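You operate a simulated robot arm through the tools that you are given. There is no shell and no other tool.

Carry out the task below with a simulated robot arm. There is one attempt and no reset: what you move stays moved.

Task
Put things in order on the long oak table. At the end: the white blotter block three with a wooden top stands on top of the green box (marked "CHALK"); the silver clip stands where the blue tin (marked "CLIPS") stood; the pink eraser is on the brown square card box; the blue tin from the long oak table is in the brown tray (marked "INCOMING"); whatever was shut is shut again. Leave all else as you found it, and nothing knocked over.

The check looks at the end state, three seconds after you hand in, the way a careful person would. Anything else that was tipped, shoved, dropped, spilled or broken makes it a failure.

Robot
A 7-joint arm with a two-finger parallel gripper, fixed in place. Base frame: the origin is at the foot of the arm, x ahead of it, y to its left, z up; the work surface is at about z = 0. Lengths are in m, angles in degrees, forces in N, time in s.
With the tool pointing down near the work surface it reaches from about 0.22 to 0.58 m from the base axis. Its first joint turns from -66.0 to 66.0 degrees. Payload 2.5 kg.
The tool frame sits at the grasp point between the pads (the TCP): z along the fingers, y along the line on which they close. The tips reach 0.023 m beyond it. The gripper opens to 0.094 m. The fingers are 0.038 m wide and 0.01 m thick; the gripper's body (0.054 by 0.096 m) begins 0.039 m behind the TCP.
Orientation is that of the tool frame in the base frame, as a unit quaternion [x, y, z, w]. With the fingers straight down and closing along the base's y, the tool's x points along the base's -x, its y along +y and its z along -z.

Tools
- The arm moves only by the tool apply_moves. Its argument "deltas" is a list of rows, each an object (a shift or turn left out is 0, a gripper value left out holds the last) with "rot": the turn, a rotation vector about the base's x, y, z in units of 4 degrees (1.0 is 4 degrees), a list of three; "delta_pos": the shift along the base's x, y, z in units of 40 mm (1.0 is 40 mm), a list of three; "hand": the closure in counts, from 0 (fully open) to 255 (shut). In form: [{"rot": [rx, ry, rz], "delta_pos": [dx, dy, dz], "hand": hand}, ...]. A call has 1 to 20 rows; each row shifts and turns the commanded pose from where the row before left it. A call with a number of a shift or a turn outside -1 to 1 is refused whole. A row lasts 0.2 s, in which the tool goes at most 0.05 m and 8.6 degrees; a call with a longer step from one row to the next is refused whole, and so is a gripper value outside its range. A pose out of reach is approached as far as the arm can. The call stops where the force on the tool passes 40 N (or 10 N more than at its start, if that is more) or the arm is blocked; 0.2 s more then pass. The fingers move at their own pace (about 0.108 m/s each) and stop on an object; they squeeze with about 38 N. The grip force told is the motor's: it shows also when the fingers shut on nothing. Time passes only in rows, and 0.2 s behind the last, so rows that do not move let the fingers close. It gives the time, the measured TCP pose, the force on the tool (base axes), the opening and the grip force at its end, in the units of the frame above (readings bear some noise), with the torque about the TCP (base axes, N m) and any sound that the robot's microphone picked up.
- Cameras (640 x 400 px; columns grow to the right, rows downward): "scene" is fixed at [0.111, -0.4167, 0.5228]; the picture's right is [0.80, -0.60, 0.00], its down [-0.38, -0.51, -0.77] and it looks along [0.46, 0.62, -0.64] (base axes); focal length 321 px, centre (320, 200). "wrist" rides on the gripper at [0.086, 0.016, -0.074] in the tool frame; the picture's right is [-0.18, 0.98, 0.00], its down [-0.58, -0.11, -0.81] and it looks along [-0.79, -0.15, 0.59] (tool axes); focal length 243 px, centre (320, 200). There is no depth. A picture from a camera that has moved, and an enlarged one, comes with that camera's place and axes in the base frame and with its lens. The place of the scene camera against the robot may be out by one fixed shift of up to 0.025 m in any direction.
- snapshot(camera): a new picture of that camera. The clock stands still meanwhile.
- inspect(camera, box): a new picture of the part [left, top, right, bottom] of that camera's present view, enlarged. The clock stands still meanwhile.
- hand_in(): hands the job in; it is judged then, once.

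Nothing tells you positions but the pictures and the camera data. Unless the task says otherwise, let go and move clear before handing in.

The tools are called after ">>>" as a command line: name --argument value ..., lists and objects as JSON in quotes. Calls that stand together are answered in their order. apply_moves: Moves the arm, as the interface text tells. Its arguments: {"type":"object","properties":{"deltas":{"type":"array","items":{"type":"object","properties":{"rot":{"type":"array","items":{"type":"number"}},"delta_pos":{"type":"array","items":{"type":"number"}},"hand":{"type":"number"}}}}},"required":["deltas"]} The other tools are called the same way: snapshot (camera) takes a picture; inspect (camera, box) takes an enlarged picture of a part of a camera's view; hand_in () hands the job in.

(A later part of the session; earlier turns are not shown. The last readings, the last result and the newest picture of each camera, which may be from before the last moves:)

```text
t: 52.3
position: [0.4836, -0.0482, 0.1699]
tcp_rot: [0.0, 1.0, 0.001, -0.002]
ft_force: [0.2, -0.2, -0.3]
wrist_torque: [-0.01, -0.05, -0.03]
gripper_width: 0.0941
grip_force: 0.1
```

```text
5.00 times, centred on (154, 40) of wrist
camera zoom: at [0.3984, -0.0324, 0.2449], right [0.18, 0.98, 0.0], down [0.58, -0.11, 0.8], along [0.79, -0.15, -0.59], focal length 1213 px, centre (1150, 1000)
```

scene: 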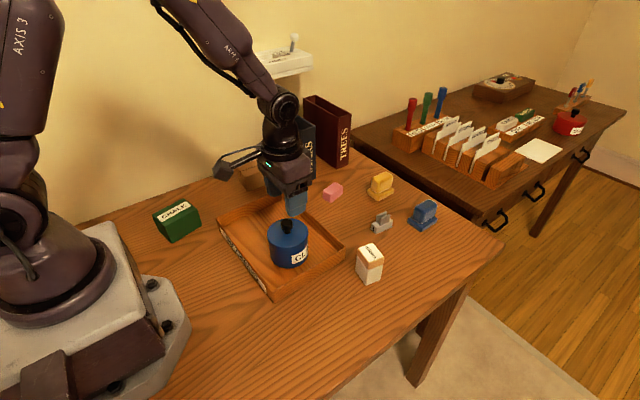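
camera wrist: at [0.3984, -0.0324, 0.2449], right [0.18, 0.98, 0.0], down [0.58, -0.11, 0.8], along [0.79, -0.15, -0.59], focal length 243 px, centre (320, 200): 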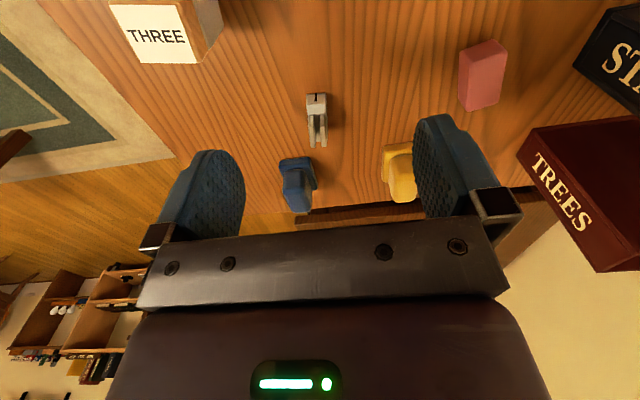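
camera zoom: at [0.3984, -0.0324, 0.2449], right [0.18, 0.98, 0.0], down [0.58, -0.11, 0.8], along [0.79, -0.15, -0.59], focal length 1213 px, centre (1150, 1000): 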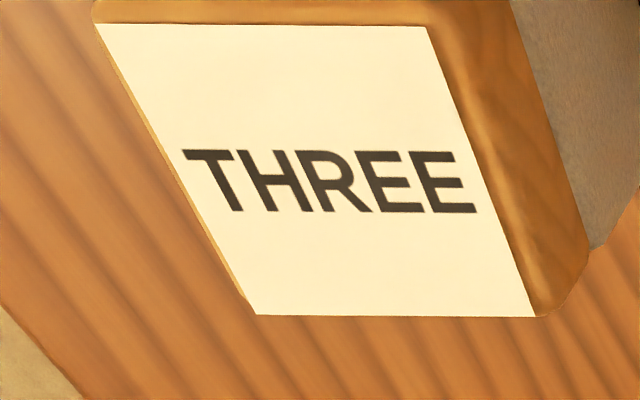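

I see the clip clearly: base about 49 × 22 mm, near end centred at about (0.5375, -0.063), long axis turned -6°. I'll hover above it with matching yaw and a narrower opening.

>>> apply_moves --deltas '[{"delta_pos": [0.381, -0.1, -0.375], "rot": [0, 0, -0.375], "hand": 110}, {"delta_pos": [0.381, -0.1, -0.375], "rot": [0, 0, -0.375]}, {"delta_pos": [0.381, -0.1, -0.375], "rot": [0, 0, -0.375]}, {"delta_pos": [0.381, -0.1, -0.375], "rot": [0, 0, -0.375]}, {}]'

>>> snapshot --camera "wrist"

>>> inspect --camera "wrist" --box '[230, 20, 422, 140]'

>>> inspect --camera "scene" --box '[320, 150, 480, 250]'

```text
t: 53.5
position: [0.5433, -0.0648, 0.1101]
tcp_rot: [0.053, 0.999, 0.001, -0.001]
ft_force: [0.2, -0.4, -0.1]
wrist_torque: [0.0, -0.03, -0.02]
gripper_width: 0.0533
grip_force: 0.0
```

```text
taken
camera wrist: at [0.46, -0.0393, 0.1853], right [0.29, 0.96, 0.0], down [0.57, -0.17, 0.8], along [0.77, -0.23, -0.59], focal length 243 px, centre (320, 200)
```

wrist: 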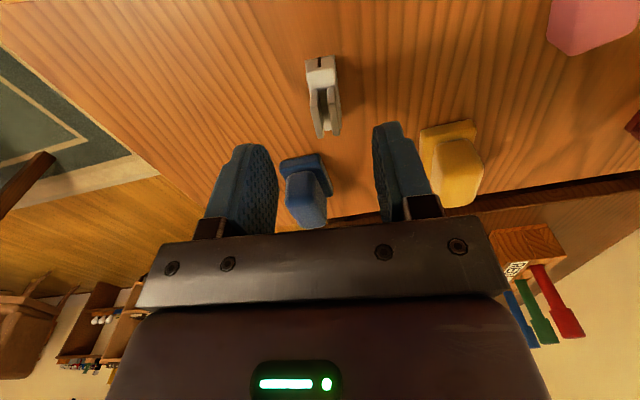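

```text
3.33 times, centred on (326, 80) of wrist
camera zoom: at [0.46, -0.0393, 0.1853], right [0.29, 0.96, 0.0], down [0.57, -0.17, 0.8], along [0.77, -0.23, -0.59], focal length 809 px, centre (300, 600)
```

zoom: 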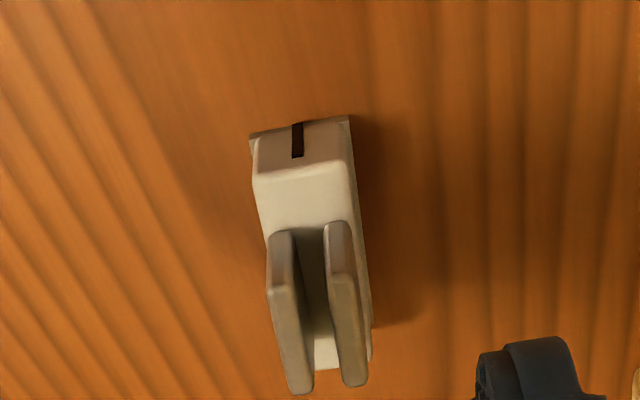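

```text
4.00 times, centred on (400, 200) of scene
camera zoom: at [0.111, -0.4167, 0.5228], right [0.8, -0.6, 0.0], down [-0.38, -0.51, -0.77], along [0.46, 0.62, -0.64], focal length 1286 px, centre (0, 200)
```

zoom: 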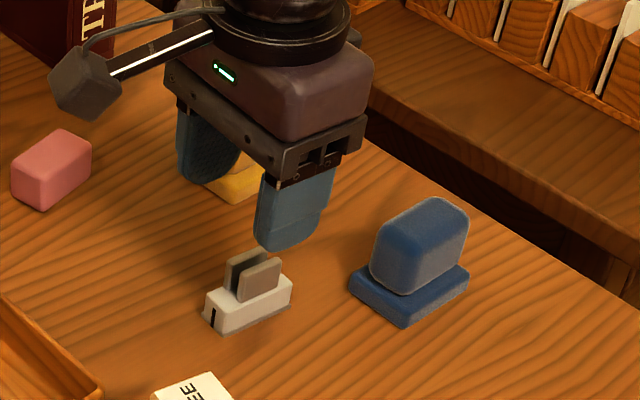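

The clip is centred laterally to within 1 mm, with its middle about 20 mm ahead of the TCP. I'll go forward 15 mm and descend so the tips stop about 4 mm above the table.

>>> apply_moves --deltas '[{"delta_pos": [0.19, -0.008, -0.1]}, {"delta_pos": [0.185, -0.007, -0.3]}, {"delta_pos": [0, 0, -0.45]}, {"delta_pos": [0, 0, -0.45]}, {"delta_pos": [0, 0, -0.3]}, {}]'

>>> snapshot --camera "wrist"

>>> inspect --camera "scene" --box '[320, 170, 448, 250]'

```text
t: 54.9
position: [0.5607, -0.0648, 0.045]
tcp_rot: [0.052, 0.999, 0.001, 0.0]
ft_force: [0.2, -1.0, 0.2]
wrist_torque: [0.03, -0.01, 0.0]
gripper_width: 0.0534
grip_force: 0.0
```

```text
taken
camera wrist: at [0.4757, -0.04, 0.1207], right [0.29, 0.96, 0.0], down [0.57, -0.17, 0.8], along [0.77, -0.23, -0.59], focal length 243 px, centre (320, 200)
```

wrist: 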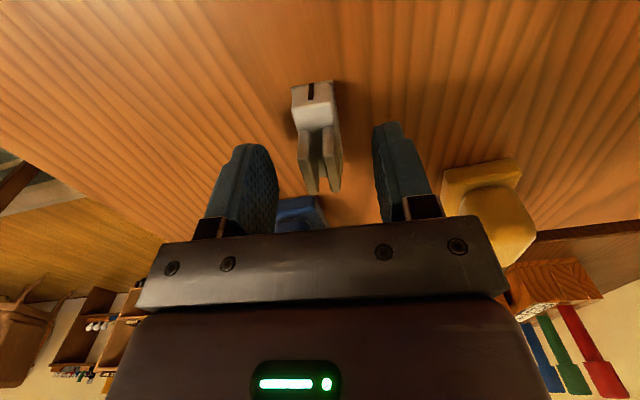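

```text
5.00 times, centred on (384, 210) of scene
camera zoom: at [0.111, -0.4167, 0.5228], right [0.8, -0.6, 0.0], down [-0.38, -0.51, -0.77], along [0.46, 0.62, -0.64], focal length 1607 px, centre (0, 150)
```

zoom: 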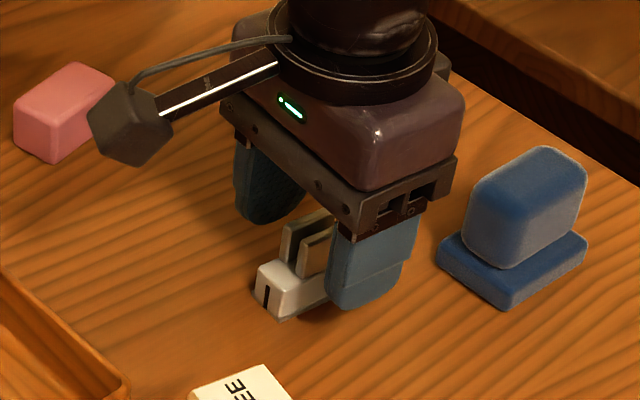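

>>> apply_moves --deltas '[{"delta_pos": [0, 0, -0.2]}, {"delta_pos": [0, 0, -0.15]}, {"delta_pos": [0, 0, -0.1]}, {}]'

>>> snapshot --camera "wrist"

>>> inspect --camera "scene" --box '[340, 195, 420, 245]'

```text
t: 55.9
position: [0.5586, -0.0658, 0.0268]
tcp_rot: [0.052, 0.999, 0.001, -0.002]
ft_force: [-0.1, -0.2, 0.5]
wrist_torque: [0.02, -0.01, 0.02]
gripper_width: 0.0537
grip_force: 0.0
```

```text
taken
camera wrist: at [0.4758, -0.0405, 0.1021], right [0.29, 0.96, 0.0], down [0.57, -0.17, 0.8], along [0.77, -0.23, -0.59], focal length 243 px, centre (320, 200)
```

wrist: 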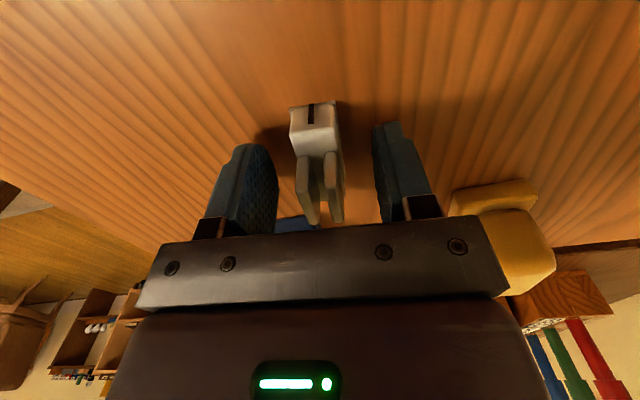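

```text
8.00 times, centred on (380, 220) of scene
camera zoom: at [0.111, -0.4167, 0.5228], right [0.8, -0.6, 0.0], down [-0.38, -0.51, -0.77], along [0.46, 0.62, -0.64], focal length 2571 px, centre (-160, 40)
```

zoom: 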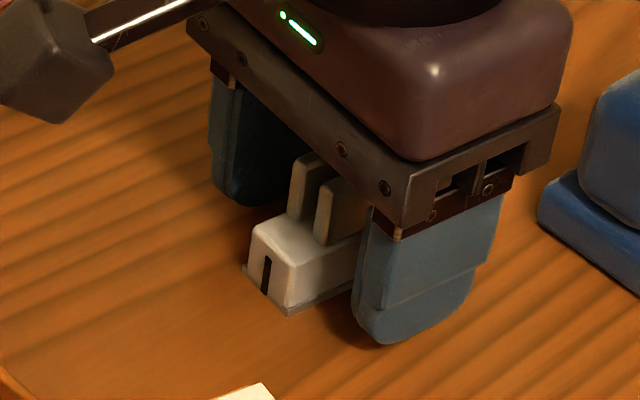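

>>> apply_moves --deltas '[{"hand": 150}, {"hand": 180}, {"hand": 255}, {"hand": 255}, {"delta_pos": [0, 0, 0.1]}, {"delta_pos": [0, 0, 0.15]}, {}]'

>>> snapshot --camera "wrist"

>>> inspect --camera "scene" --box '[340, 195, 420, 245]'

```text
t: 57.5
position: [0.5599, -0.0659, 0.0366]
tcp_rot: [0.052, 0.999, 0.001, -0.002]
ft_force: [0.3, -0.4, -0.9]
wrist_torque: [-0.01, 0.0, 0.02]
gripper_width: 0.0189
grip_force: 37.6
```

```text
taken
camera wrist: at [0.4756, -0.0405, 0.1124], right [0.29, 0.96, 0.0], down [0.57, -0.17, 0.8], along [0.77, -0.23, -0.59], focal length 243 px, centre (320, 200)
```

wrist: 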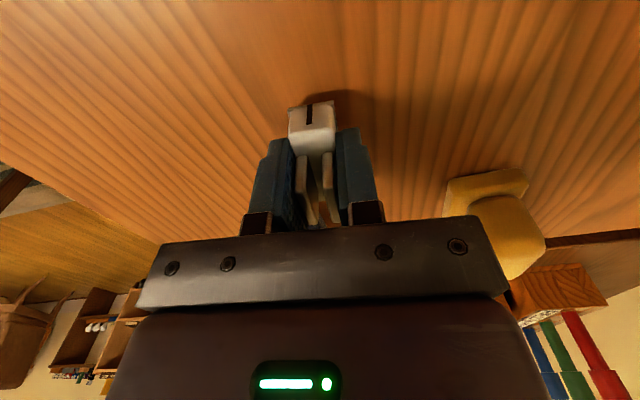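

```text
8.00 times, centred on (380, 220) of scene
camera zoom: at [0.111, -0.4167, 0.5228], right [0.8, -0.6, 0.0], down [-0.38, -0.51, -0.77], along [0.46, 0.62, -0.64], focal length 2571 px, centre (-160, 40)
```

zoom: 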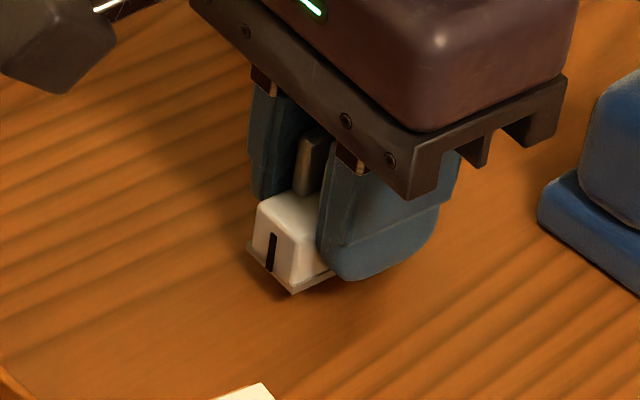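

The clip is held. I'll raise it and carry it to the tin's old place at about (0.277, -0.186), keeping its orientation.

>>> apply_moves --deltas '[{"delta_pos": [0, 0, 0.4]}, {"delta_pos": [0, 0, 0.6]}, {"delta_pos": [0, 0, 0.7]}, {"delta_pos": [0, 0, 0.7]}, {"delta_pos": [0, 0, 0.43]}, {"delta_pos": [-0.419, -0.1995, 0]}, {"delta_pos": [-0.719, -0.2995, 0]}, {"delta_pos": [-0.719, -0.2995, 0]}, {"delta_pos": [-0.719, -0.2995, 0]}, {"delta_pos": [-0.719, -0.2995, 0]}, {"delta_pos": [-0.719, -0.2995, 0]}, {"delta_pos": [-0.719, -0.2995, 0]}, {"delta_pos": [-0.719, -0.2995, 0]}, {"delta_pos": [-0.719, -0.2995, 0]}, {"delta_pos": [-0.719, -0.2995, 0]}, {"delta_pos": [-0.3, -0.1, 0]}, {}]'

>>> snapshot --camera "scene"

>>> snapshot --camera "wrist"

```text
t: 61.1
position: [0.2708, -0.1865, 0.1521]
tcp_rot: [0.051, 0.999, 0.001, -0.001]
ft_force: [0.4, 0.6, 0.3]
wrist_torque: [-0.02, -0.01, 0.02]
gripper_width: 0.0186
grip_force: 38.2
```

```text
taken
```

scene: 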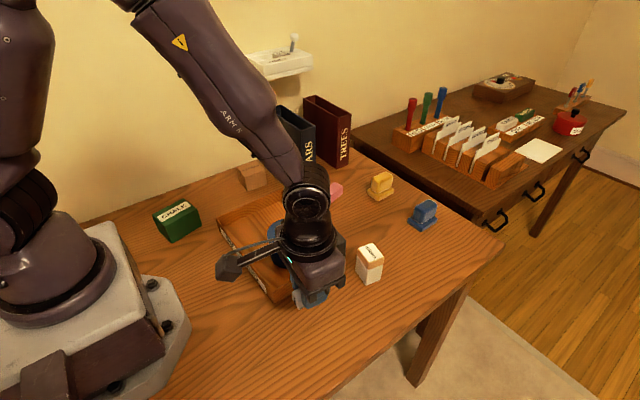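

```text
taken
camera wrist: at [0.1873, -0.1604, 0.2277], right [0.29, 0.96, 0.0], down [0.57, -0.17, 0.8], along [0.77, -0.23, -0.59], focal length 243 px, centre (320, 200)
```

wrist: 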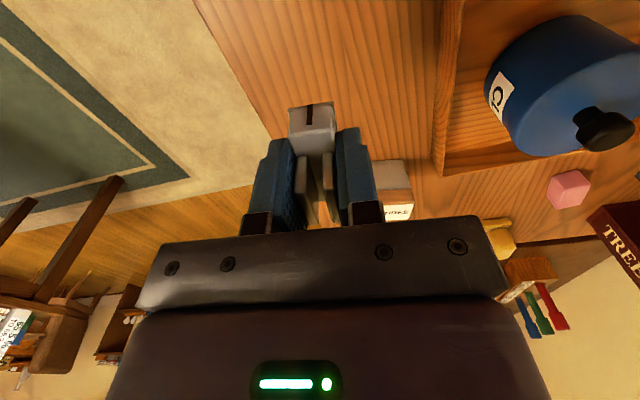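

>>> apply_moves --deltas '[{"delta_pos": [0.02, 0, -0.3]}, {"delta_pos": [0, 0, -0.55]}, {"delta_pos": [0, 0, -0.55]}, {"delta_pos": [0, 0, -0.55]}, {"delta_pos": [0, 0, -0.55]}, {"delta_pos": [0, 0, -0.4]}, {}]'

>>> inspect --camera "scene" --box '[256, 290, 384, 370]'

```text
t: 62.7
position: [0.2714, -0.1896, 0.0349]
tcp_rot: [0.053, 0.999, 0.0, 0.0]
ft_force: [0.2, 0.9, -0.3]
wrist_torque: [0.01, -0.02, -0.02]
gripper_width: 0.0188
grip_force: 38.2
```

```text
5.00 times, centred on (320, 330) of scene
camera zoom: at [0.111, -0.4167, 0.5228], right [0.8, -0.6, 0.0], down [-0.38, -0.51, -0.77], along [0.46, 0.62, -0.64], focal length 1607 px, centre (320, -450)
```

zoom: 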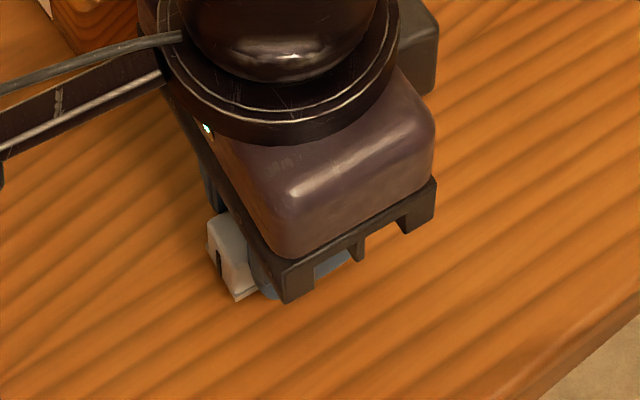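

>>> apply_moves --deltas '[{"delta_pos": [0, 0, -0.06]}, {"delta_pos": [0, 0, -0.06]}, {}]'

>>> snapshot --camera "wrist"

```text
t: 63.5
position: [0.2723, -0.1875, 0.029]
tcp_rot: [0.053, 0.999, 0.001, -0.002]
ft_force: [1.0, 0.1, 1.0]
wrist_torque: [-0.02, 0.03, 0.04]
gripper_width: 0.0188
grip_force: 37.9
```

```text
taken
camera wrist: at [0.1884, -0.1618, 0.1055], right [0.29, 0.96, 0.0], down [0.57, -0.17, 0.8], along [0.77, -0.23, -0.59], focal length 243 px, centre (320, 200)
```

wrist: 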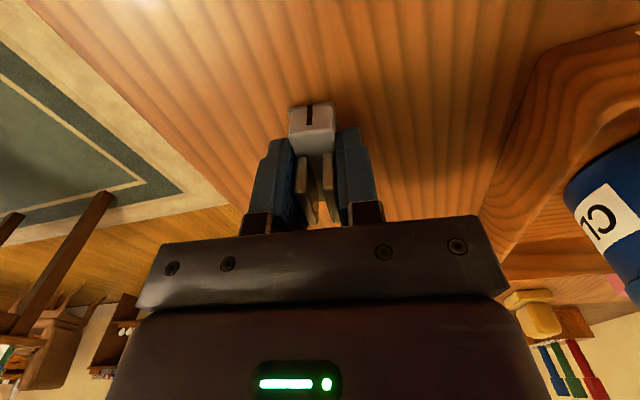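

>>> apply_moves --deltas '[{"delta_pos": [0, 0, -0.025]}, {"delta_pos": [0, 0, -0.02]}, {}]'

```text
t: 64.3
position: [0.2722, -0.1868, 0.0278]
tcp_rot: [0.052, 0.999, 0.002, 0.0]
ft_force: [-0.6, 0.6, -0.7]
wrist_torque: [0.01, -0.02, -0.01]
gripper_width: 0.0186
grip_force: 38.2
```

>>> apply_moves --deltas '[{"delta_pos": [0, 0, -0.02]}, {"delta_pos": [0, 0, -0.015]}, {}]'

>>> inspect --camera "scene" --box '[288, 325, 352, 365]'

```text
t: 65.1
position: [0.2711, -0.186, 0.026]
tcp_rot: [0.052, 0.999, 0.001, -0.002]
ft_force: [-5.4, 1.2, 25.5]
wrist_torque: [0.02, 0.0, 0.01]
gripper_width: 0.0188
grip_force: 38.2
```

```text
10.00 times, centred on (320, 345) of scene
camera zoom: at [0.1109, -0.4166, 0.5228], right [0.8, -0.6, 0.0], down [-0.38, -0.51, -0.77], along [0.46, 0.62, -0.64], focal length 3214 px, centre (320, -1250)
```

zoom: 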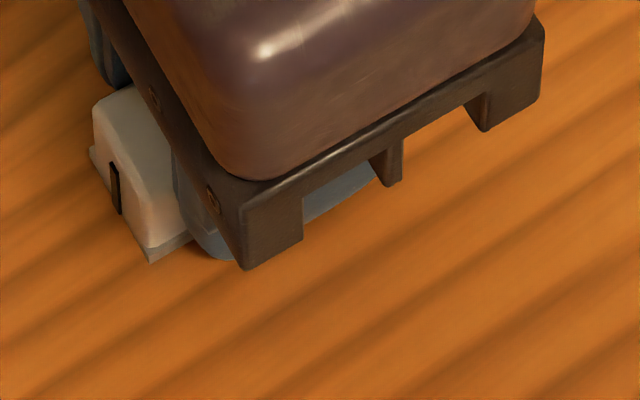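

The clip has touched the table. I'll ease off, release, and rise.

>>> apply_moves --deltas '[{"delta_pos": [0, 0, 0.02]}, {"hand": 190}, {"hand": 120}, {"hand": 110}, {"hand": 110}, {"delta_pos": [0, 0, 0.3]}, {"delta_pos": [0, 0, 0.6]}, {"delta_pos": [0, 0, 0.8]}, {"delta_pos": [0, 0, 0.8]}, {"delta_pos": [0, 0, 0.8]}, {}]'

>>> snapshot --camera "scene"

>>> snapshot --camera "wrist"

```text
t: 67.5
position: [0.2715, -0.1835, 0.1615]
tcp_rot: [0.053, 0.999, 0.001, -0.001]
ft_force: [1.1, -0.6, 0.4]
wrist_torque: [0.0, -0.03, 0.01]
gripper_width: 0.0538
grip_force: 0.0
```

```text
taken
```

scene: 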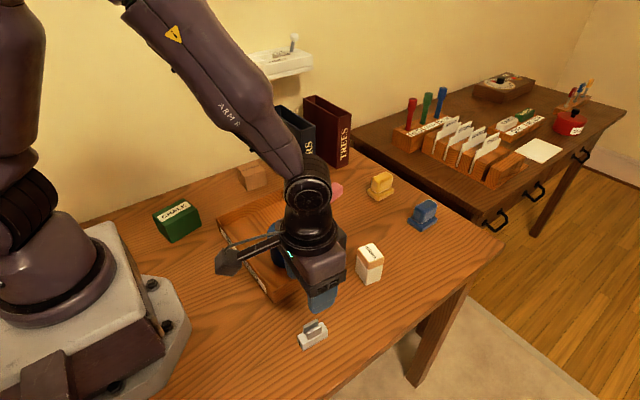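

```text
taken
camera wrist: at [0.1891, -0.1589, 0.2358], right [0.29, 0.96, 0.0], down [0.57, -0.17, 0.8], along [0.77, -0.23, -0.59], focal length 243 px, centre (320, 200)
```

wrist: 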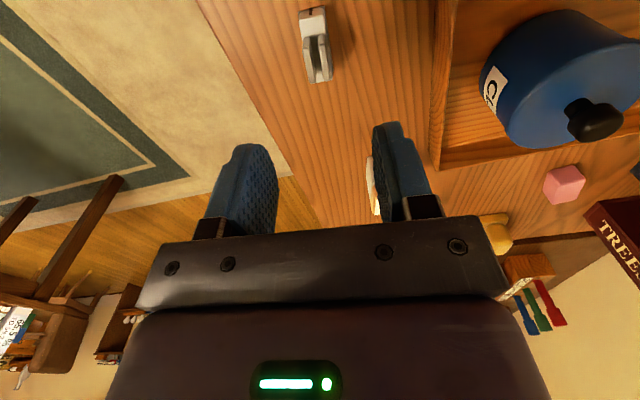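

The clip now stands where the tin was. Next is block three, so I'll move the wrist camera toward it with yaw about -13° to match the block.

>>> apply_moves --deltas '[{"delta_pos": [0.615, 0.281, 0.06], "rot": [0, 0, -0.4375], "hand": 0}, {"delta_pos": [0.615, 0.281, 0.06], "rot": [0, 0, -0.4375]}, {"delta_pos": [0.615, 0.281, 0.06], "rot": [0, 0, -0.4375]}, {"delta_pos": [0.615, 0.281, 0.06], "rot": [0, 0, -0.4375]}, {}]'

>>> snapshot --camera "wrist"

>>> inspect --camera "wrist" --box '[220, 0, 412, 120]'

>>> inspect --camera "scene" --box '[345, 235, 393, 265]'

>>> inspect --camera "scene" --box '[345, 258, 393, 288]'

>>> inspect --camera "scene" --box '[270, 310, 366, 370]'

```text
t: 68.7
position: [0.3696, -0.1421, 0.1701]
tcp_rot: [0.113, 0.994, 0.001, -0.002]
ft_force: [-0.3, -0.7, 0.3]
wrist_torque: [-0.02, 0.01, -0.01]
gripper_width: 0.0939
grip_force: 0.1
```

```text
taken
camera wrist: at [0.2899, -0.1067, 0.2456], right [0.4, 0.92, 0.0], down [0.54, -0.24, 0.8], along [0.74, -0.32, -0.59], focal length 243 px, centre (320, 200)
```

wrist: 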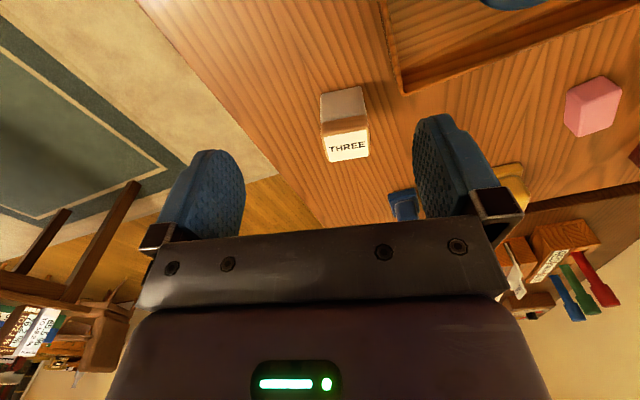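

```text
3.33 times, centred on (316, 60) of wrist
camera zoom: at [0.2899, -0.1067, 0.2456], right [0.4, 0.92, 0.0], down [0.54, -0.24, 0.8], along [0.74, -0.32, -0.59], focal length 809 px, centre (333, 667)
```

zoom: 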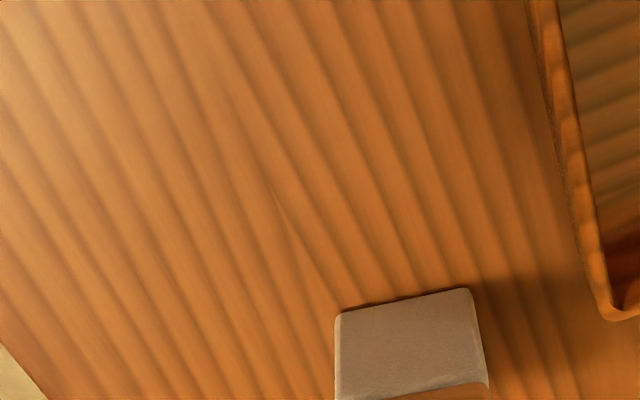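

```text
13.33 times, centred on (369, 250) of scene
camera zoom: at [0.111, -0.4167, 0.5228], right [0.8, -0.6, 0.0], down [-0.38, -0.51, -0.77], along [0.46, 0.62, -0.64], focal length 4285 px, centre (-333, -467)
```

zoom: 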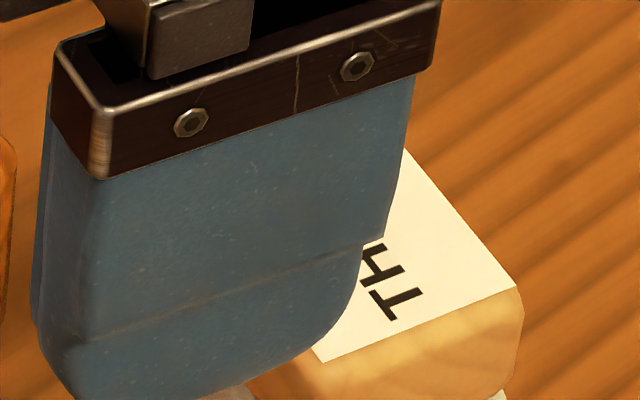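

```text
13.33 times, centred on (369, 273) of scene
camera zoom: at [0.111, -0.4167, 0.5228], right [0.8, -0.6, 0.0], down [-0.38, -0.51, -0.77], along [0.46, 0.62, -0.64], focal length 4285 px, centre (-333, -773)
```

zoom: 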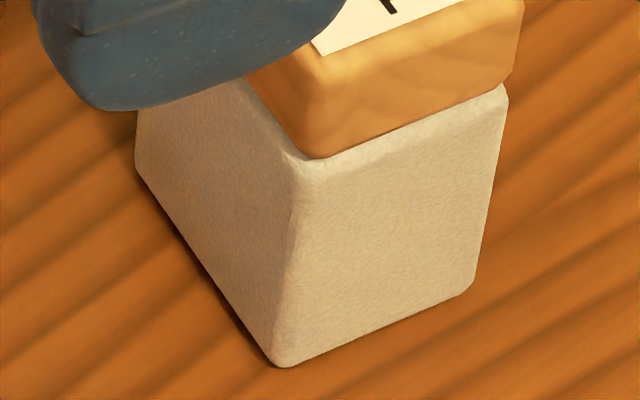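

```text
6.67 times, centred on (318, 340) of scene
camera zoom: at [0.111, -0.4167, 0.5228], right [0.8, -0.6, 0.0], down [-0.38, -0.51, -0.77], along [0.46, 0.62, -0.64], focal length 2142 px, centre (333, -733)
```

zoom: 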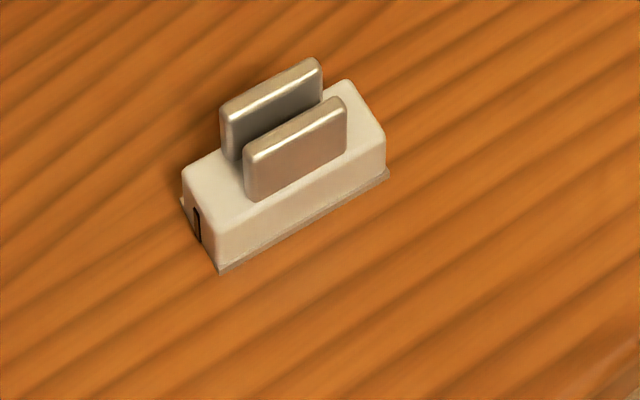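

The clip stands well in its new place. The block's centre is at about (0.442, -0.146), so I'll hover directly over it and verify.

>>> apply_moves --deltas '[{"delta_pos": [0.45, -0.025, -0.281], "rot": [0, 0, -0.1]}, {"delta_pos": [0.45, -0.025, -0.281], "rot": [0, 0, -0.1]}, {"delta_pos": [0.45, -0.025, -0.281], "rot": [0, 0, -0.1]}, {"delta_pos": [0.45, -0.025, -0.281], "rot": [0, 0, -0.1]}, {}]'

>>> snapshot --camera "wrist"

>>> inspect --camera "wrist" --box '[224, 20, 416, 140]'

>>> inspect --camera "scene" --box '[320, 220, 416, 280]'

```text
t: 69.9
position: [0.4424, -0.1458, 0.1247]
tcp_rot: [0.127, 0.992, 0.001, -0.002]
ft_force: [1.2, 0.2, 0.0]
wrist_torque: [0.0, 0.01, 0.06]
gripper_width: 0.094
grip_force: 0.0
```

```text
taken
camera wrist: at [0.3626, -0.1076, 0.1998], right [0.43, 0.9, 0.0], down [0.54, -0.25, 0.8], along [0.73, -0.34, -0.59], focal length 243 px, centre (320, 200)
```

wrist: 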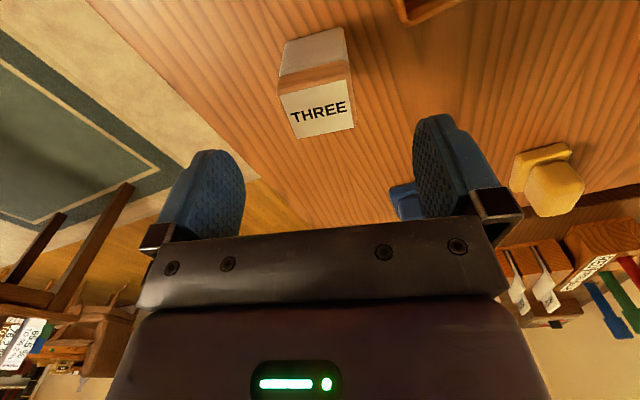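

```text
3.33 times, centred on (320, 80) of wrist
camera zoom: at [0.3626, -0.1076, 0.1998], right [0.43, 0.9, 0.0], down [0.54, -0.25, 0.8], along [0.73, -0.34, -0.59], focal length 809 px, centre (320, 600)
```

zoom: 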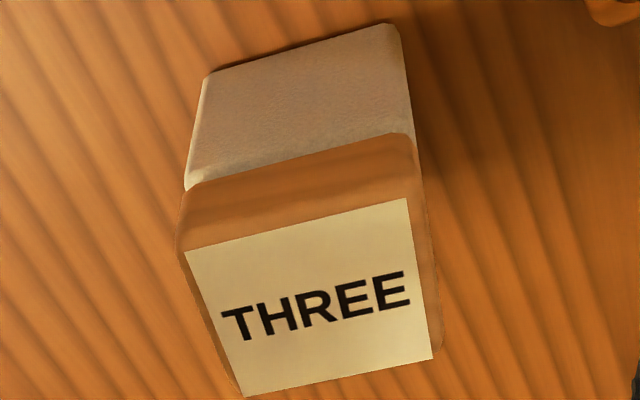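

```text
6.67 times, centred on (368, 250) of scene
camera zoom: at [0.111, -0.4167, 0.5228], right [0.8, -0.6, 0.0], down [-0.38, -0.51, -0.77], along [0.46, 0.62, -0.64], focal length 2142 px, centre (0, -133)
```

zoom: 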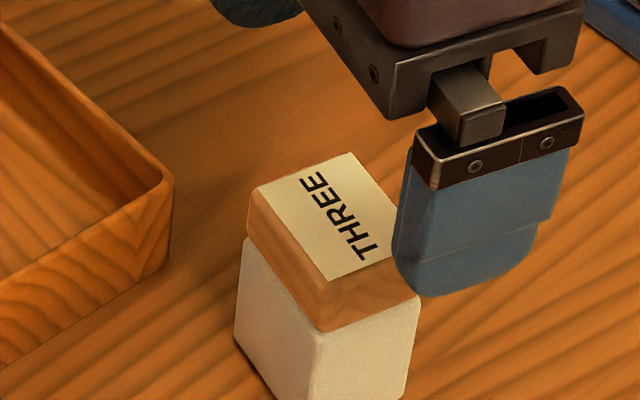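

The block's edges are about 3.5° off my yaw and its centre is within 2 mm. I'll correct the yaw, narrow the opening to stay clear of the tray corner, and descend.

>>> apply_moves --deltas '[{"delta_pos": [0.015, -0.019, 0], "rot": [0, 0, 0.44], "hand": 76}, {"delta_pos": [0.015, -0.018, -0.2], "rot": [0, 0, 0.44]}, {"delta_pos": [0, 0, -0.3]}, {}]'

>>> snapshot --camera "wrist"

>>> inspect --camera "scene" --box '[310, 200, 438, 280]'

```text
t: 70.9
position: [0.443, -0.1462, 0.105]
tcp_rot: [0.096, 0.995, 0.001, -0.001]
ft_force: [0.4, 0.1, 0.4]
wrist_torque: [0.02, 0.01, -0.04]
gripper_width: 0.0659
grip_force: 0.0
```

```text
taken
camera wrist: at [0.3619, -0.1139, 0.1797], right [0.37, 0.93, 0.0], down [0.55, -0.22, 0.8], along [0.75, -0.3, -0.59], focal length 243 px, centre (320, 200)
```

wrist: 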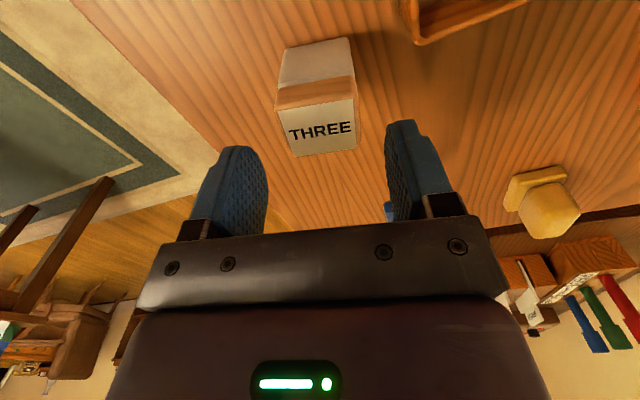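

```text
5.00 times, centred on (374, 240) of scene
camera zoom: at [0.111, -0.4167, 0.5228], right [0.8, -0.6, 0.0], down [-0.38, -0.51, -0.77], along [0.46, 0.62, -0.64], focal length 1607 px, centre (50, 0)
```

zoom: 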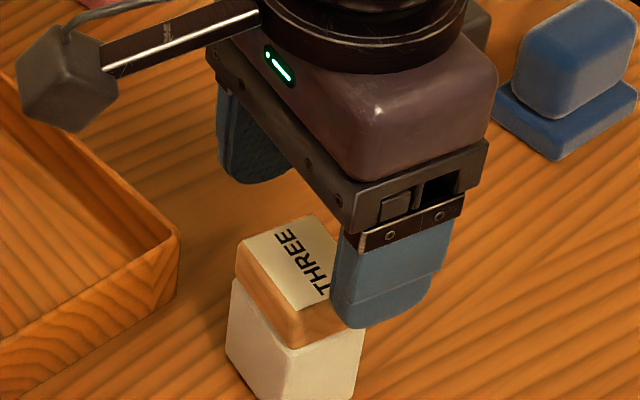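

>>> apply_moves --deltas '[{"delta_pos": [0, 0, -0.4]}, {"delta_pos": [0, 0, -0.45]}, {"delta_pos": [0, 0, -0.45]}, {"delta_pos": [0, 0, -0.375]}, {}]'

>>> snapshot --camera "wrist"

>>> inspect --camera "scene" --box '[310, 210, 438, 290]'

```text
t: 72.1
position: [0.4439, -0.1466, 0.0373]
tcp_rot: [0.095, 0.995, 0.001, -0.001]
ft_force: [-1.0, 1.0, 0.1]
wrist_torque: [0.0, 0.01, -0.01]
gripper_width: 0.066
grip_force: 0.0
```

```text
taken
camera wrist: at [0.3628, -0.1138, 0.112], right [0.37, 0.93, 0.0], down [0.55, -0.22, 0.8], along [0.75, -0.3, -0.59], focal length 243 px, centre (320, 200)
```

wrist: 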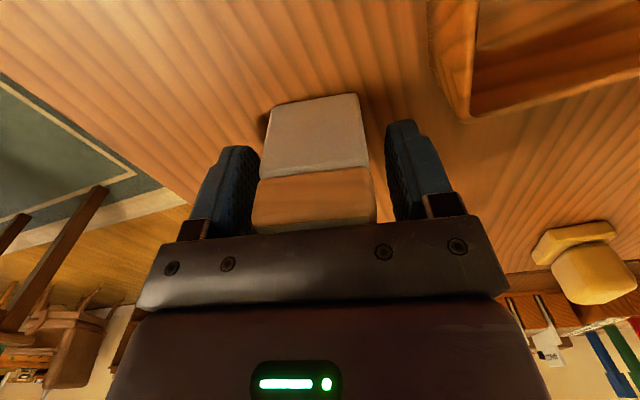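

```text
5.00 times, centred on (374, 250) of scene
camera zoom: at [0.111, -0.4167, 0.5228], right [0.8, -0.6, 0.0], down [-0.38, -0.51, -0.77], along [0.46, 0.62, -0.64], focal length 1607 px, centre (50, -50)
```

zoom: 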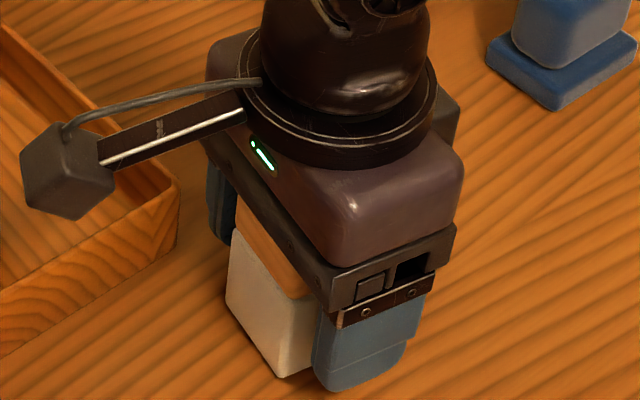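

>>> apply_moves --deltas '[{"hand": 110}, {"hand": 130}, {"hand": 255}, {"hand": 255}, {"delta_pos": [0, 0, 0.1]}, {"delta_pos": [0, 0, 0.15]}, {}]'

>>> snapshot --camera "wrist"

>>> inspect --camera "scene" --box '[310, 210, 438, 290]'

```text
t: 73.7
position: [0.4427, -0.1462, 0.0467]
tcp_rot: [0.095, 0.995, 0.001, -0.001]
ft_force: [0.4, 0.5, -0.6]
wrist_torque: [-0.01, 0.0, 0.0]
gripper_width: 0.0437
grip_force: 37.8
```

```text
taken
camera wrist: at [0.3627, -0.1138, 0.1217], right [0.37, 0.93, 0.0], down [0.55, -0.22, 0.8], along [0.75, -0.3, -0.59], focal length 243 px, centre (320, 200)
```

wrist: 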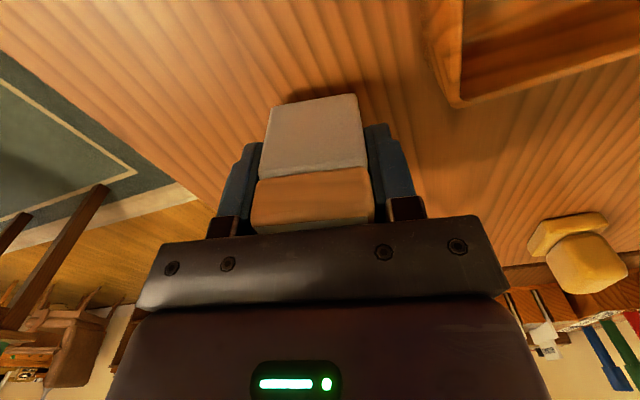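

```text
5.00 times, centred on (374, 250) of scene
camera zoom: at [0.111, -0.4167, 0.5228], right [0.8, -0.6, 0.0], down [-0.38, -0.51, -0.77], along [0.46, 0.62, -0.64], focal length 1607 px, centre (50, -50)
```

zoom: 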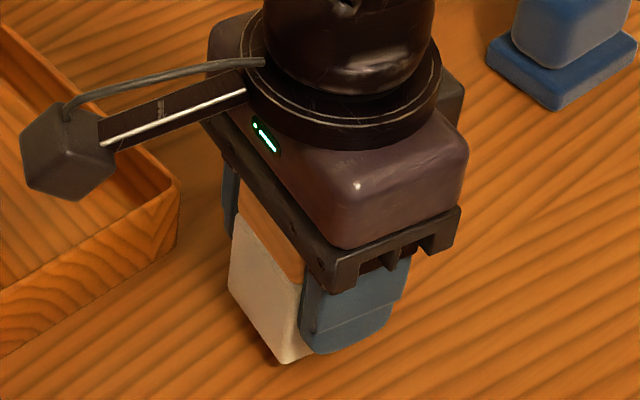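

The whole block lifts as one piece. I'll raise it and swing toward the green box, stopping where the wrist camera can see the box.

>>> apply_moves --deltas '[{"delta_pos": [0, 0, 0.4]}, {"delta_pos": [0, 0, 0.64]}, {"delta_pos": [0, 0, 0.7]}, {"delta_pos": [0, 0, 0.7]}, {"delta_pos": [0, 0, 0.7]}, {"delta_pos": [0, 0, 0.69]}, {"delta_pos": [-0.2687, 0.3326, 0.0735], "rot": [0, 0, 0.97]}, {"delta_pos": [-0.2687, 0.3326, 0.0735], "rot": [0, 0, 0.97]}, {"delta_pos": [-0.2687, 0.3326, 0.0735], "rot": [0, 0, 0.97]}, {"delta_pos": [-0.2687, 0.3326, 0.0735], "rot": [0, 0, 0.97]}, {"delta_pos": [-0.2687, 0.3326, 0.0735], "rot": [0, 0, 0.97]}, {"delta_pos": [-0.2687, 0.3326, 0.0735], "rot": [0, 0, 0.97]}, {"delta_pos": [-0.2687, 0.3326, 0.0735], "rot": [0, 0, 0.97]}, {"delta_pos": [-0.2687, 0.3326, 0.0735], "rot": [0, 0, 0.97]}, {"delta_pos": [-0.2687, 0.3326, 0.0735], "rot": [0, 0, 0.97]}, {"delta_pos": [-0.2687, 0.3326, 0.0735], "rot": [0, 0, 0.97]}, {"delta_pos": [-0.2687, 0.3326, 0.0735], "rot": [0, 0, 0.97]}, {"delta_pos": [-0.2687, 0.3326, 0.0735], "rot": [0, 0, 0.97]}]'

>>> apply_moves --deltas '[{"delta_pos": [-0.2687, 0.3326, 0.0735], "rot": [0, 0, 0.97]}, {"delta_pos": [-0.2687, 0.3326, 0.0735], "rot": [0, 0, 0.97]}, {"delta_pos": [-0.2687, 0.3326, 0.0735], "rot": [0, 0, 0.97]}, {"delta_pos": [-0.2687, 0.3326, 0.0735], "rot": [0, 0, 0.97]}, {"delta_pos": [-0.2687, 0.3326, 0.0735], "rot": [0, 0, 0.97]}, {}]'

>>> snapshot --camera "wrist"

>>> snapshot --camera "scene"

```text
t: 77.5
position: [0.3131, 0.0121, 0.2383]
tcp_rot: [-0.306, 0.952, 0.001, -0.002]
ft_force: [0.3, 0.4, -1.1]
wrist_torque: [0.0, 0.03, 0.02]
gripper_width: 0.0436
grip_force: 37.6
```

```text
t: 78.9
position: [0.2608, 0.0781, 0.2499]
tcp_rot: [-0.462, 0.887, 0.001, -0.002]
ft_force: [-0.3, 0.2, -0.8]
wrist_torque: [-0.03, -0.01, -0.03]
gripper_width: 0.0438
grip_force: 37.7
```

```text
taken
camera wrist: at [0.1994, 0.0179, 0.3253], right [-0.7, 0.71, 0.0], down [0.43, 0.41, 0.8], along [0.57, 0.56, -0.59], focal length 243 px, centre (320, 200)
```

wrist: 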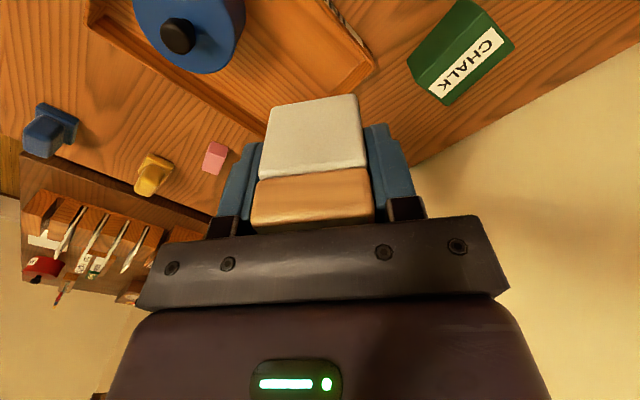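

```text
taken
```

scene: 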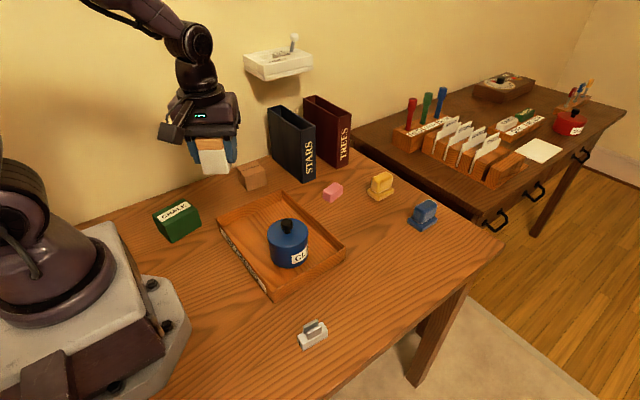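

The green CHALK box is visible in the wrist view. I'll zoom in to measure it.

>>> inspect --camera "wrist" --box '[390, 0, 550, 100]'

>>> inspect --camera "wrist" --box '[390, 20, 550, 120]'

>>> inspect --camera "scene" --box '[140, 190, 220, 250]'

```text
4.00 times, centred on (470, 50) of wrist
camera zoom: at [0.1994, 0.0179, 0.3253], right [-0.7, 0.71, 0.0], down [0.43, 0.41, 0.8], along [0.57, 0.56, -0.59], focal length 970 px, centre (-280, 800)
```

zoom: 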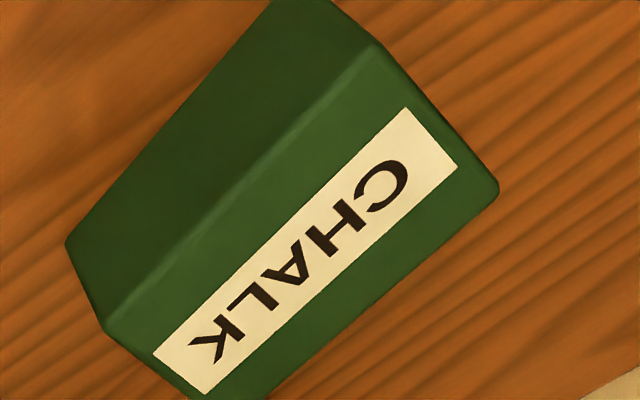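

```text
4.00 times, centred on (470, 70) of wrist
camera zoom: at [0.1994, 0.0179, 0.3253], right [-0.7, 0.71, 0.0], down [0.43, 0.41, 0.8], along [0.57, 0.56, -0.59], focal length 970 px, centre (-280, 720)
```

zoom: 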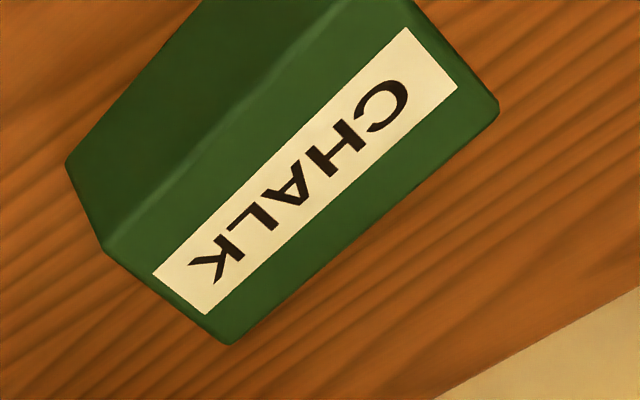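

```text
6.67 times, centred on (180, 220) of scene
camera zoom: at [0.111, -0.4167, 0.5228], right [0.8, -0.6, 0.0], down [-0.38, -0.51, -0.77], along [0.46, 0.62, -0.64], focal length 2142 px, centre (1253, 67)
```

zoom: 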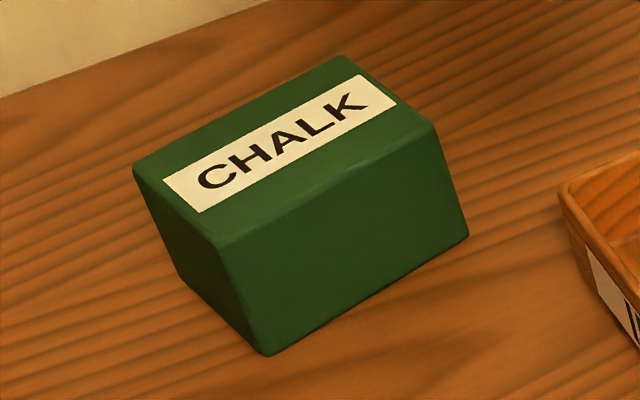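

The green box is 79 × 56 mm, 53 mm high, centred at about (0.181, 0.217) with its long side at yaw +12.6°. I'll move above it, turning the block parallel to the box.

>>> apply_moves --deltas '[{"delta_pos": [-0.178, 0.3164, 0], "rot": [0, 0, -0.9636]}, {"delta_pos": [-0.178, 0.3164, 0], "rot": [0, 0, -0.9636]}, {"delta_pos": [-0.178, 0.3164, 0], "rot": [0, 0, -0.9636]}, {"delta_pos": [-0.178, 0.3164, 0], "rot": [0, 0, -0.9636]}, {"delta_pos": [-0.178, 0.3164, 0], "rot": [0, 0, -0.9636]}, {"delta_pos": [-0.178, 0.3164, 0], "rot": [0, 0, -0.9636]}, {"delta_pos": [-0.178, 0.3164, 0], "rot": [0, 0, -0.9636]}, {"delta_pos": [-0.178, 0.3164, 0], "rot": [0, 0, -0.9636]}, {"delta_pos": [-0.178, 0.3164, 0], "rot": [0, 0, -0.9636]}, {"delta_pos": [-0.178, 0.3164, 0], "rot": [0, 0, -0.9636]}, {"delta_pos": [-0.178, 0.3164, 0], "rot": [0, 0, -0.9636]}, {}]'

>>> snapshot --camera "scene"

>>> snapshot --camera "wrist"

```text
t: 81.5
position: [0.1838, 0.2201, 0.2519]
tcp_rot: [-0.109, 0.994, 0.001, -0.001]
ft_force: [-0.3, -0.1, -0.7]
wrist_torque: [-0.01, -0.01, -0.03]
gripper_width: 0.0438
grip_force: 38.0
```

```text
taken
```

scene: 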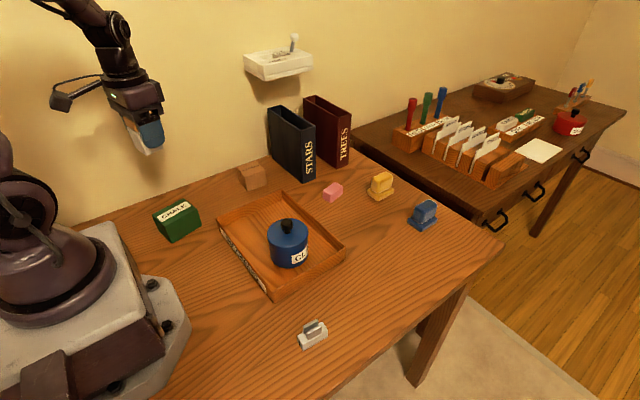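

```text
taken
camera wrist: at [0.0965, 0.217, 0.3266], right [-0.03, 1.0, 0.0], down [0.59, 0.02, 0.8], along [0.8, 0.03, -0.59], focal length 243 px, centre (320, 200)
```

wrist: 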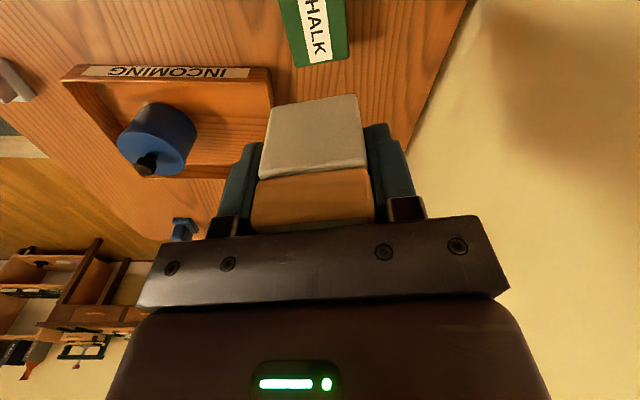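

>>> inspect --camera "wrist" --box '[260, 0, 380, 75]'

```text
5.33 times, centred on (320, 38) of wrist
camera zoom: at [0.0965, 0.217, 0.3266], right [-0.03, 1.0, 0.0], down [0.59, 0.02, 0.8], along [0.8, 0.03, -0.59], focal length 1294 px, centre (320, 1067)
```

zoom: 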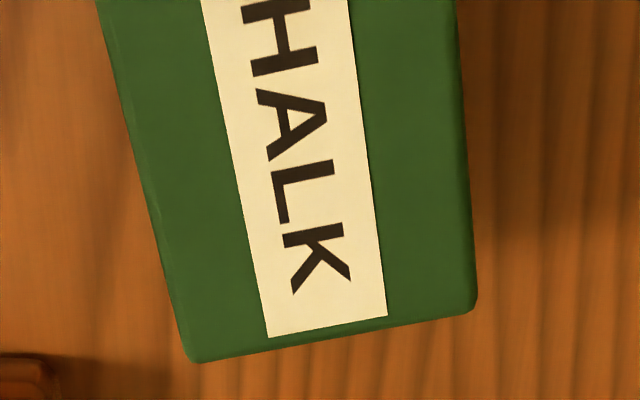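

My estimates agree within 2 mm. I'll apply a small correction and descend to just above the box.

>>> apply_moves --deltas '[{"delta_pos": [-0.025, -0.1, -0.3]}, {"delta_pos": [0, 0, -0.6]}, {"delta_pos": [0, 0, -0.6]}, {"delta_pos": [0, 0, -0.6]}, {"delta_pos": [0, 0, -0.6]}, {"delta_pos": [0, 0, -0.5]}, {"delta_pos": [0, 0, -0.35]}, {}]'

>>> inspect --camera "scene" --box '[116, 150, 244, 230]'

>>> inspect --camera "scene" --box '[116, 175, 244, 255]'

>>> snapshot --camera "wrist"

```text
t: 83.3
position: [0.1833, 0.217, 0.1073]
tcp_rot: [-0.109, 0.994, 0.001, 0.0]
ft_force: [-0.5, 0.6, -0.7]
wrist_torque: [0.01, 0.0, 0.04]
gripper_width: 0.0436
grip_force: 38.2
```

```text
5.00 times, centred on (180, 190) of scene
camera zoom: at [0.111, -0.4167, 0.5228], right [0.8, -0.6, 0.0], down [-0.38, -0.51, -0.77], along [0.46, 0.62, -0.64], focal length 1607 px, centre (1020, 250)
```

zoom: 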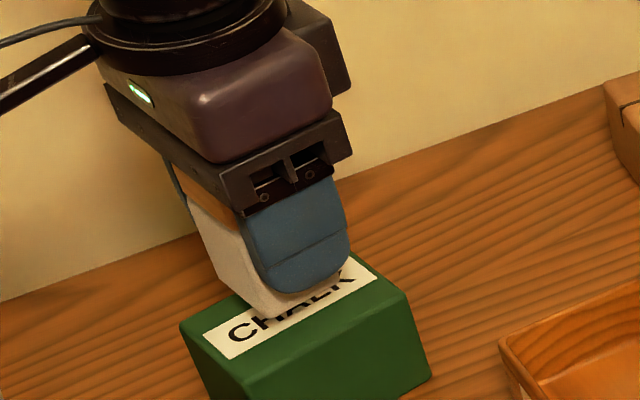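

```text
5.00 times, centred on (180, 215) of scene
camera zoom: at [0.111, -0.4167, 0.5228], right [0.8, -0.6, 0.0], down [-0.38, -0.51, -0.77], along [0.46, 0.62, -0.64], focal length 1607 px, centre (1020, 125)
```

zoom: 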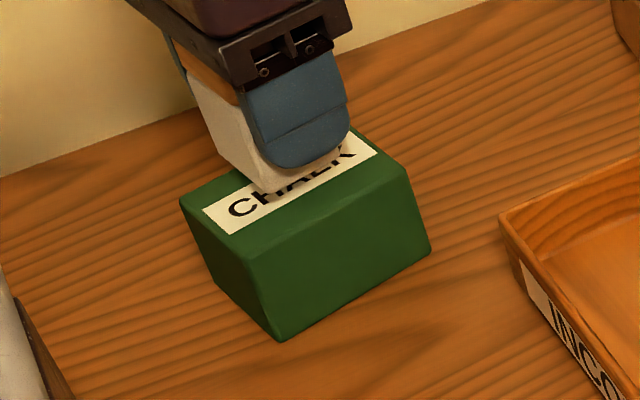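

```text
taken
camera wrist: at [0.0959, 0.2135, 0.1819], right [-0.03, 1.0, 0.0], down [0.59, 0.02, 0.8], along [0.8, 0.03, -0.59], focal length 243 px, centre (320, 200)
```

wrist: 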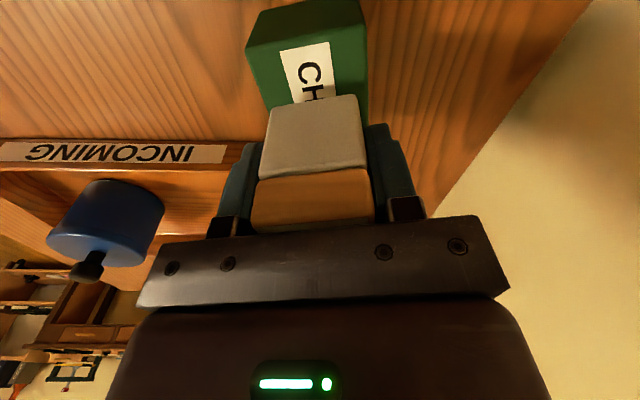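

Both cameras show the block over the box centre, to within a few millimetres. I'll lower it gently until it rests.

>>> apply_moves --deltas '[{"delta_pos": [0, 0, -0.15]}, {"delta_pos": [0, 0, -0.1]}, {"delta_pos": [0, 0, -0.05]}, {}]'

>>> inspect --camera "scene" --box '[140, 190, 220, 240]'

```text
t: 84.3
position: [0.1815, 0.2151, 0.0955]
tcp_rot: [-0.11, 0.994, 0.001, -0.001]
ft_force: [0.3, 0.0, -1.3]
wrist_torque: [0.03, 0.01, 0.02]
gripper_width: 0.0436
grip_force: 38.2
```

```text
8.00 times, centred on (180, 215) of scene
camera zoom: at [0.111, -0.4167, 0.5228], right [0.8, -0.6, 0.0], down [-0.38, -0.51, -0.77], along [0.46, 0.62, -0.64], focal length 2571 px, centre (1440, 80)
```

zoom: 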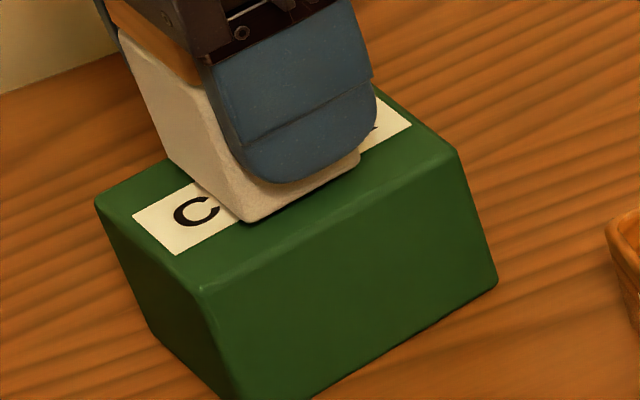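

>>> apply_moves --deltas '[{"delta_pos": [0, 0, -0.04]}, {"delta_pos": [0, 0, -0.03]}, {}]'

```text
t: 85.1
position: [0.1828, 0.2148, 0.0927]
tcp_rot: [-0.11, 0.994, 0.001, -0.001]
ft_force: [0.1, 0.2, -0.8]
wrist_torque: [0.01, 0.02, -0.04]
gripper_width: 0.0437
grip_force: 37.8
```

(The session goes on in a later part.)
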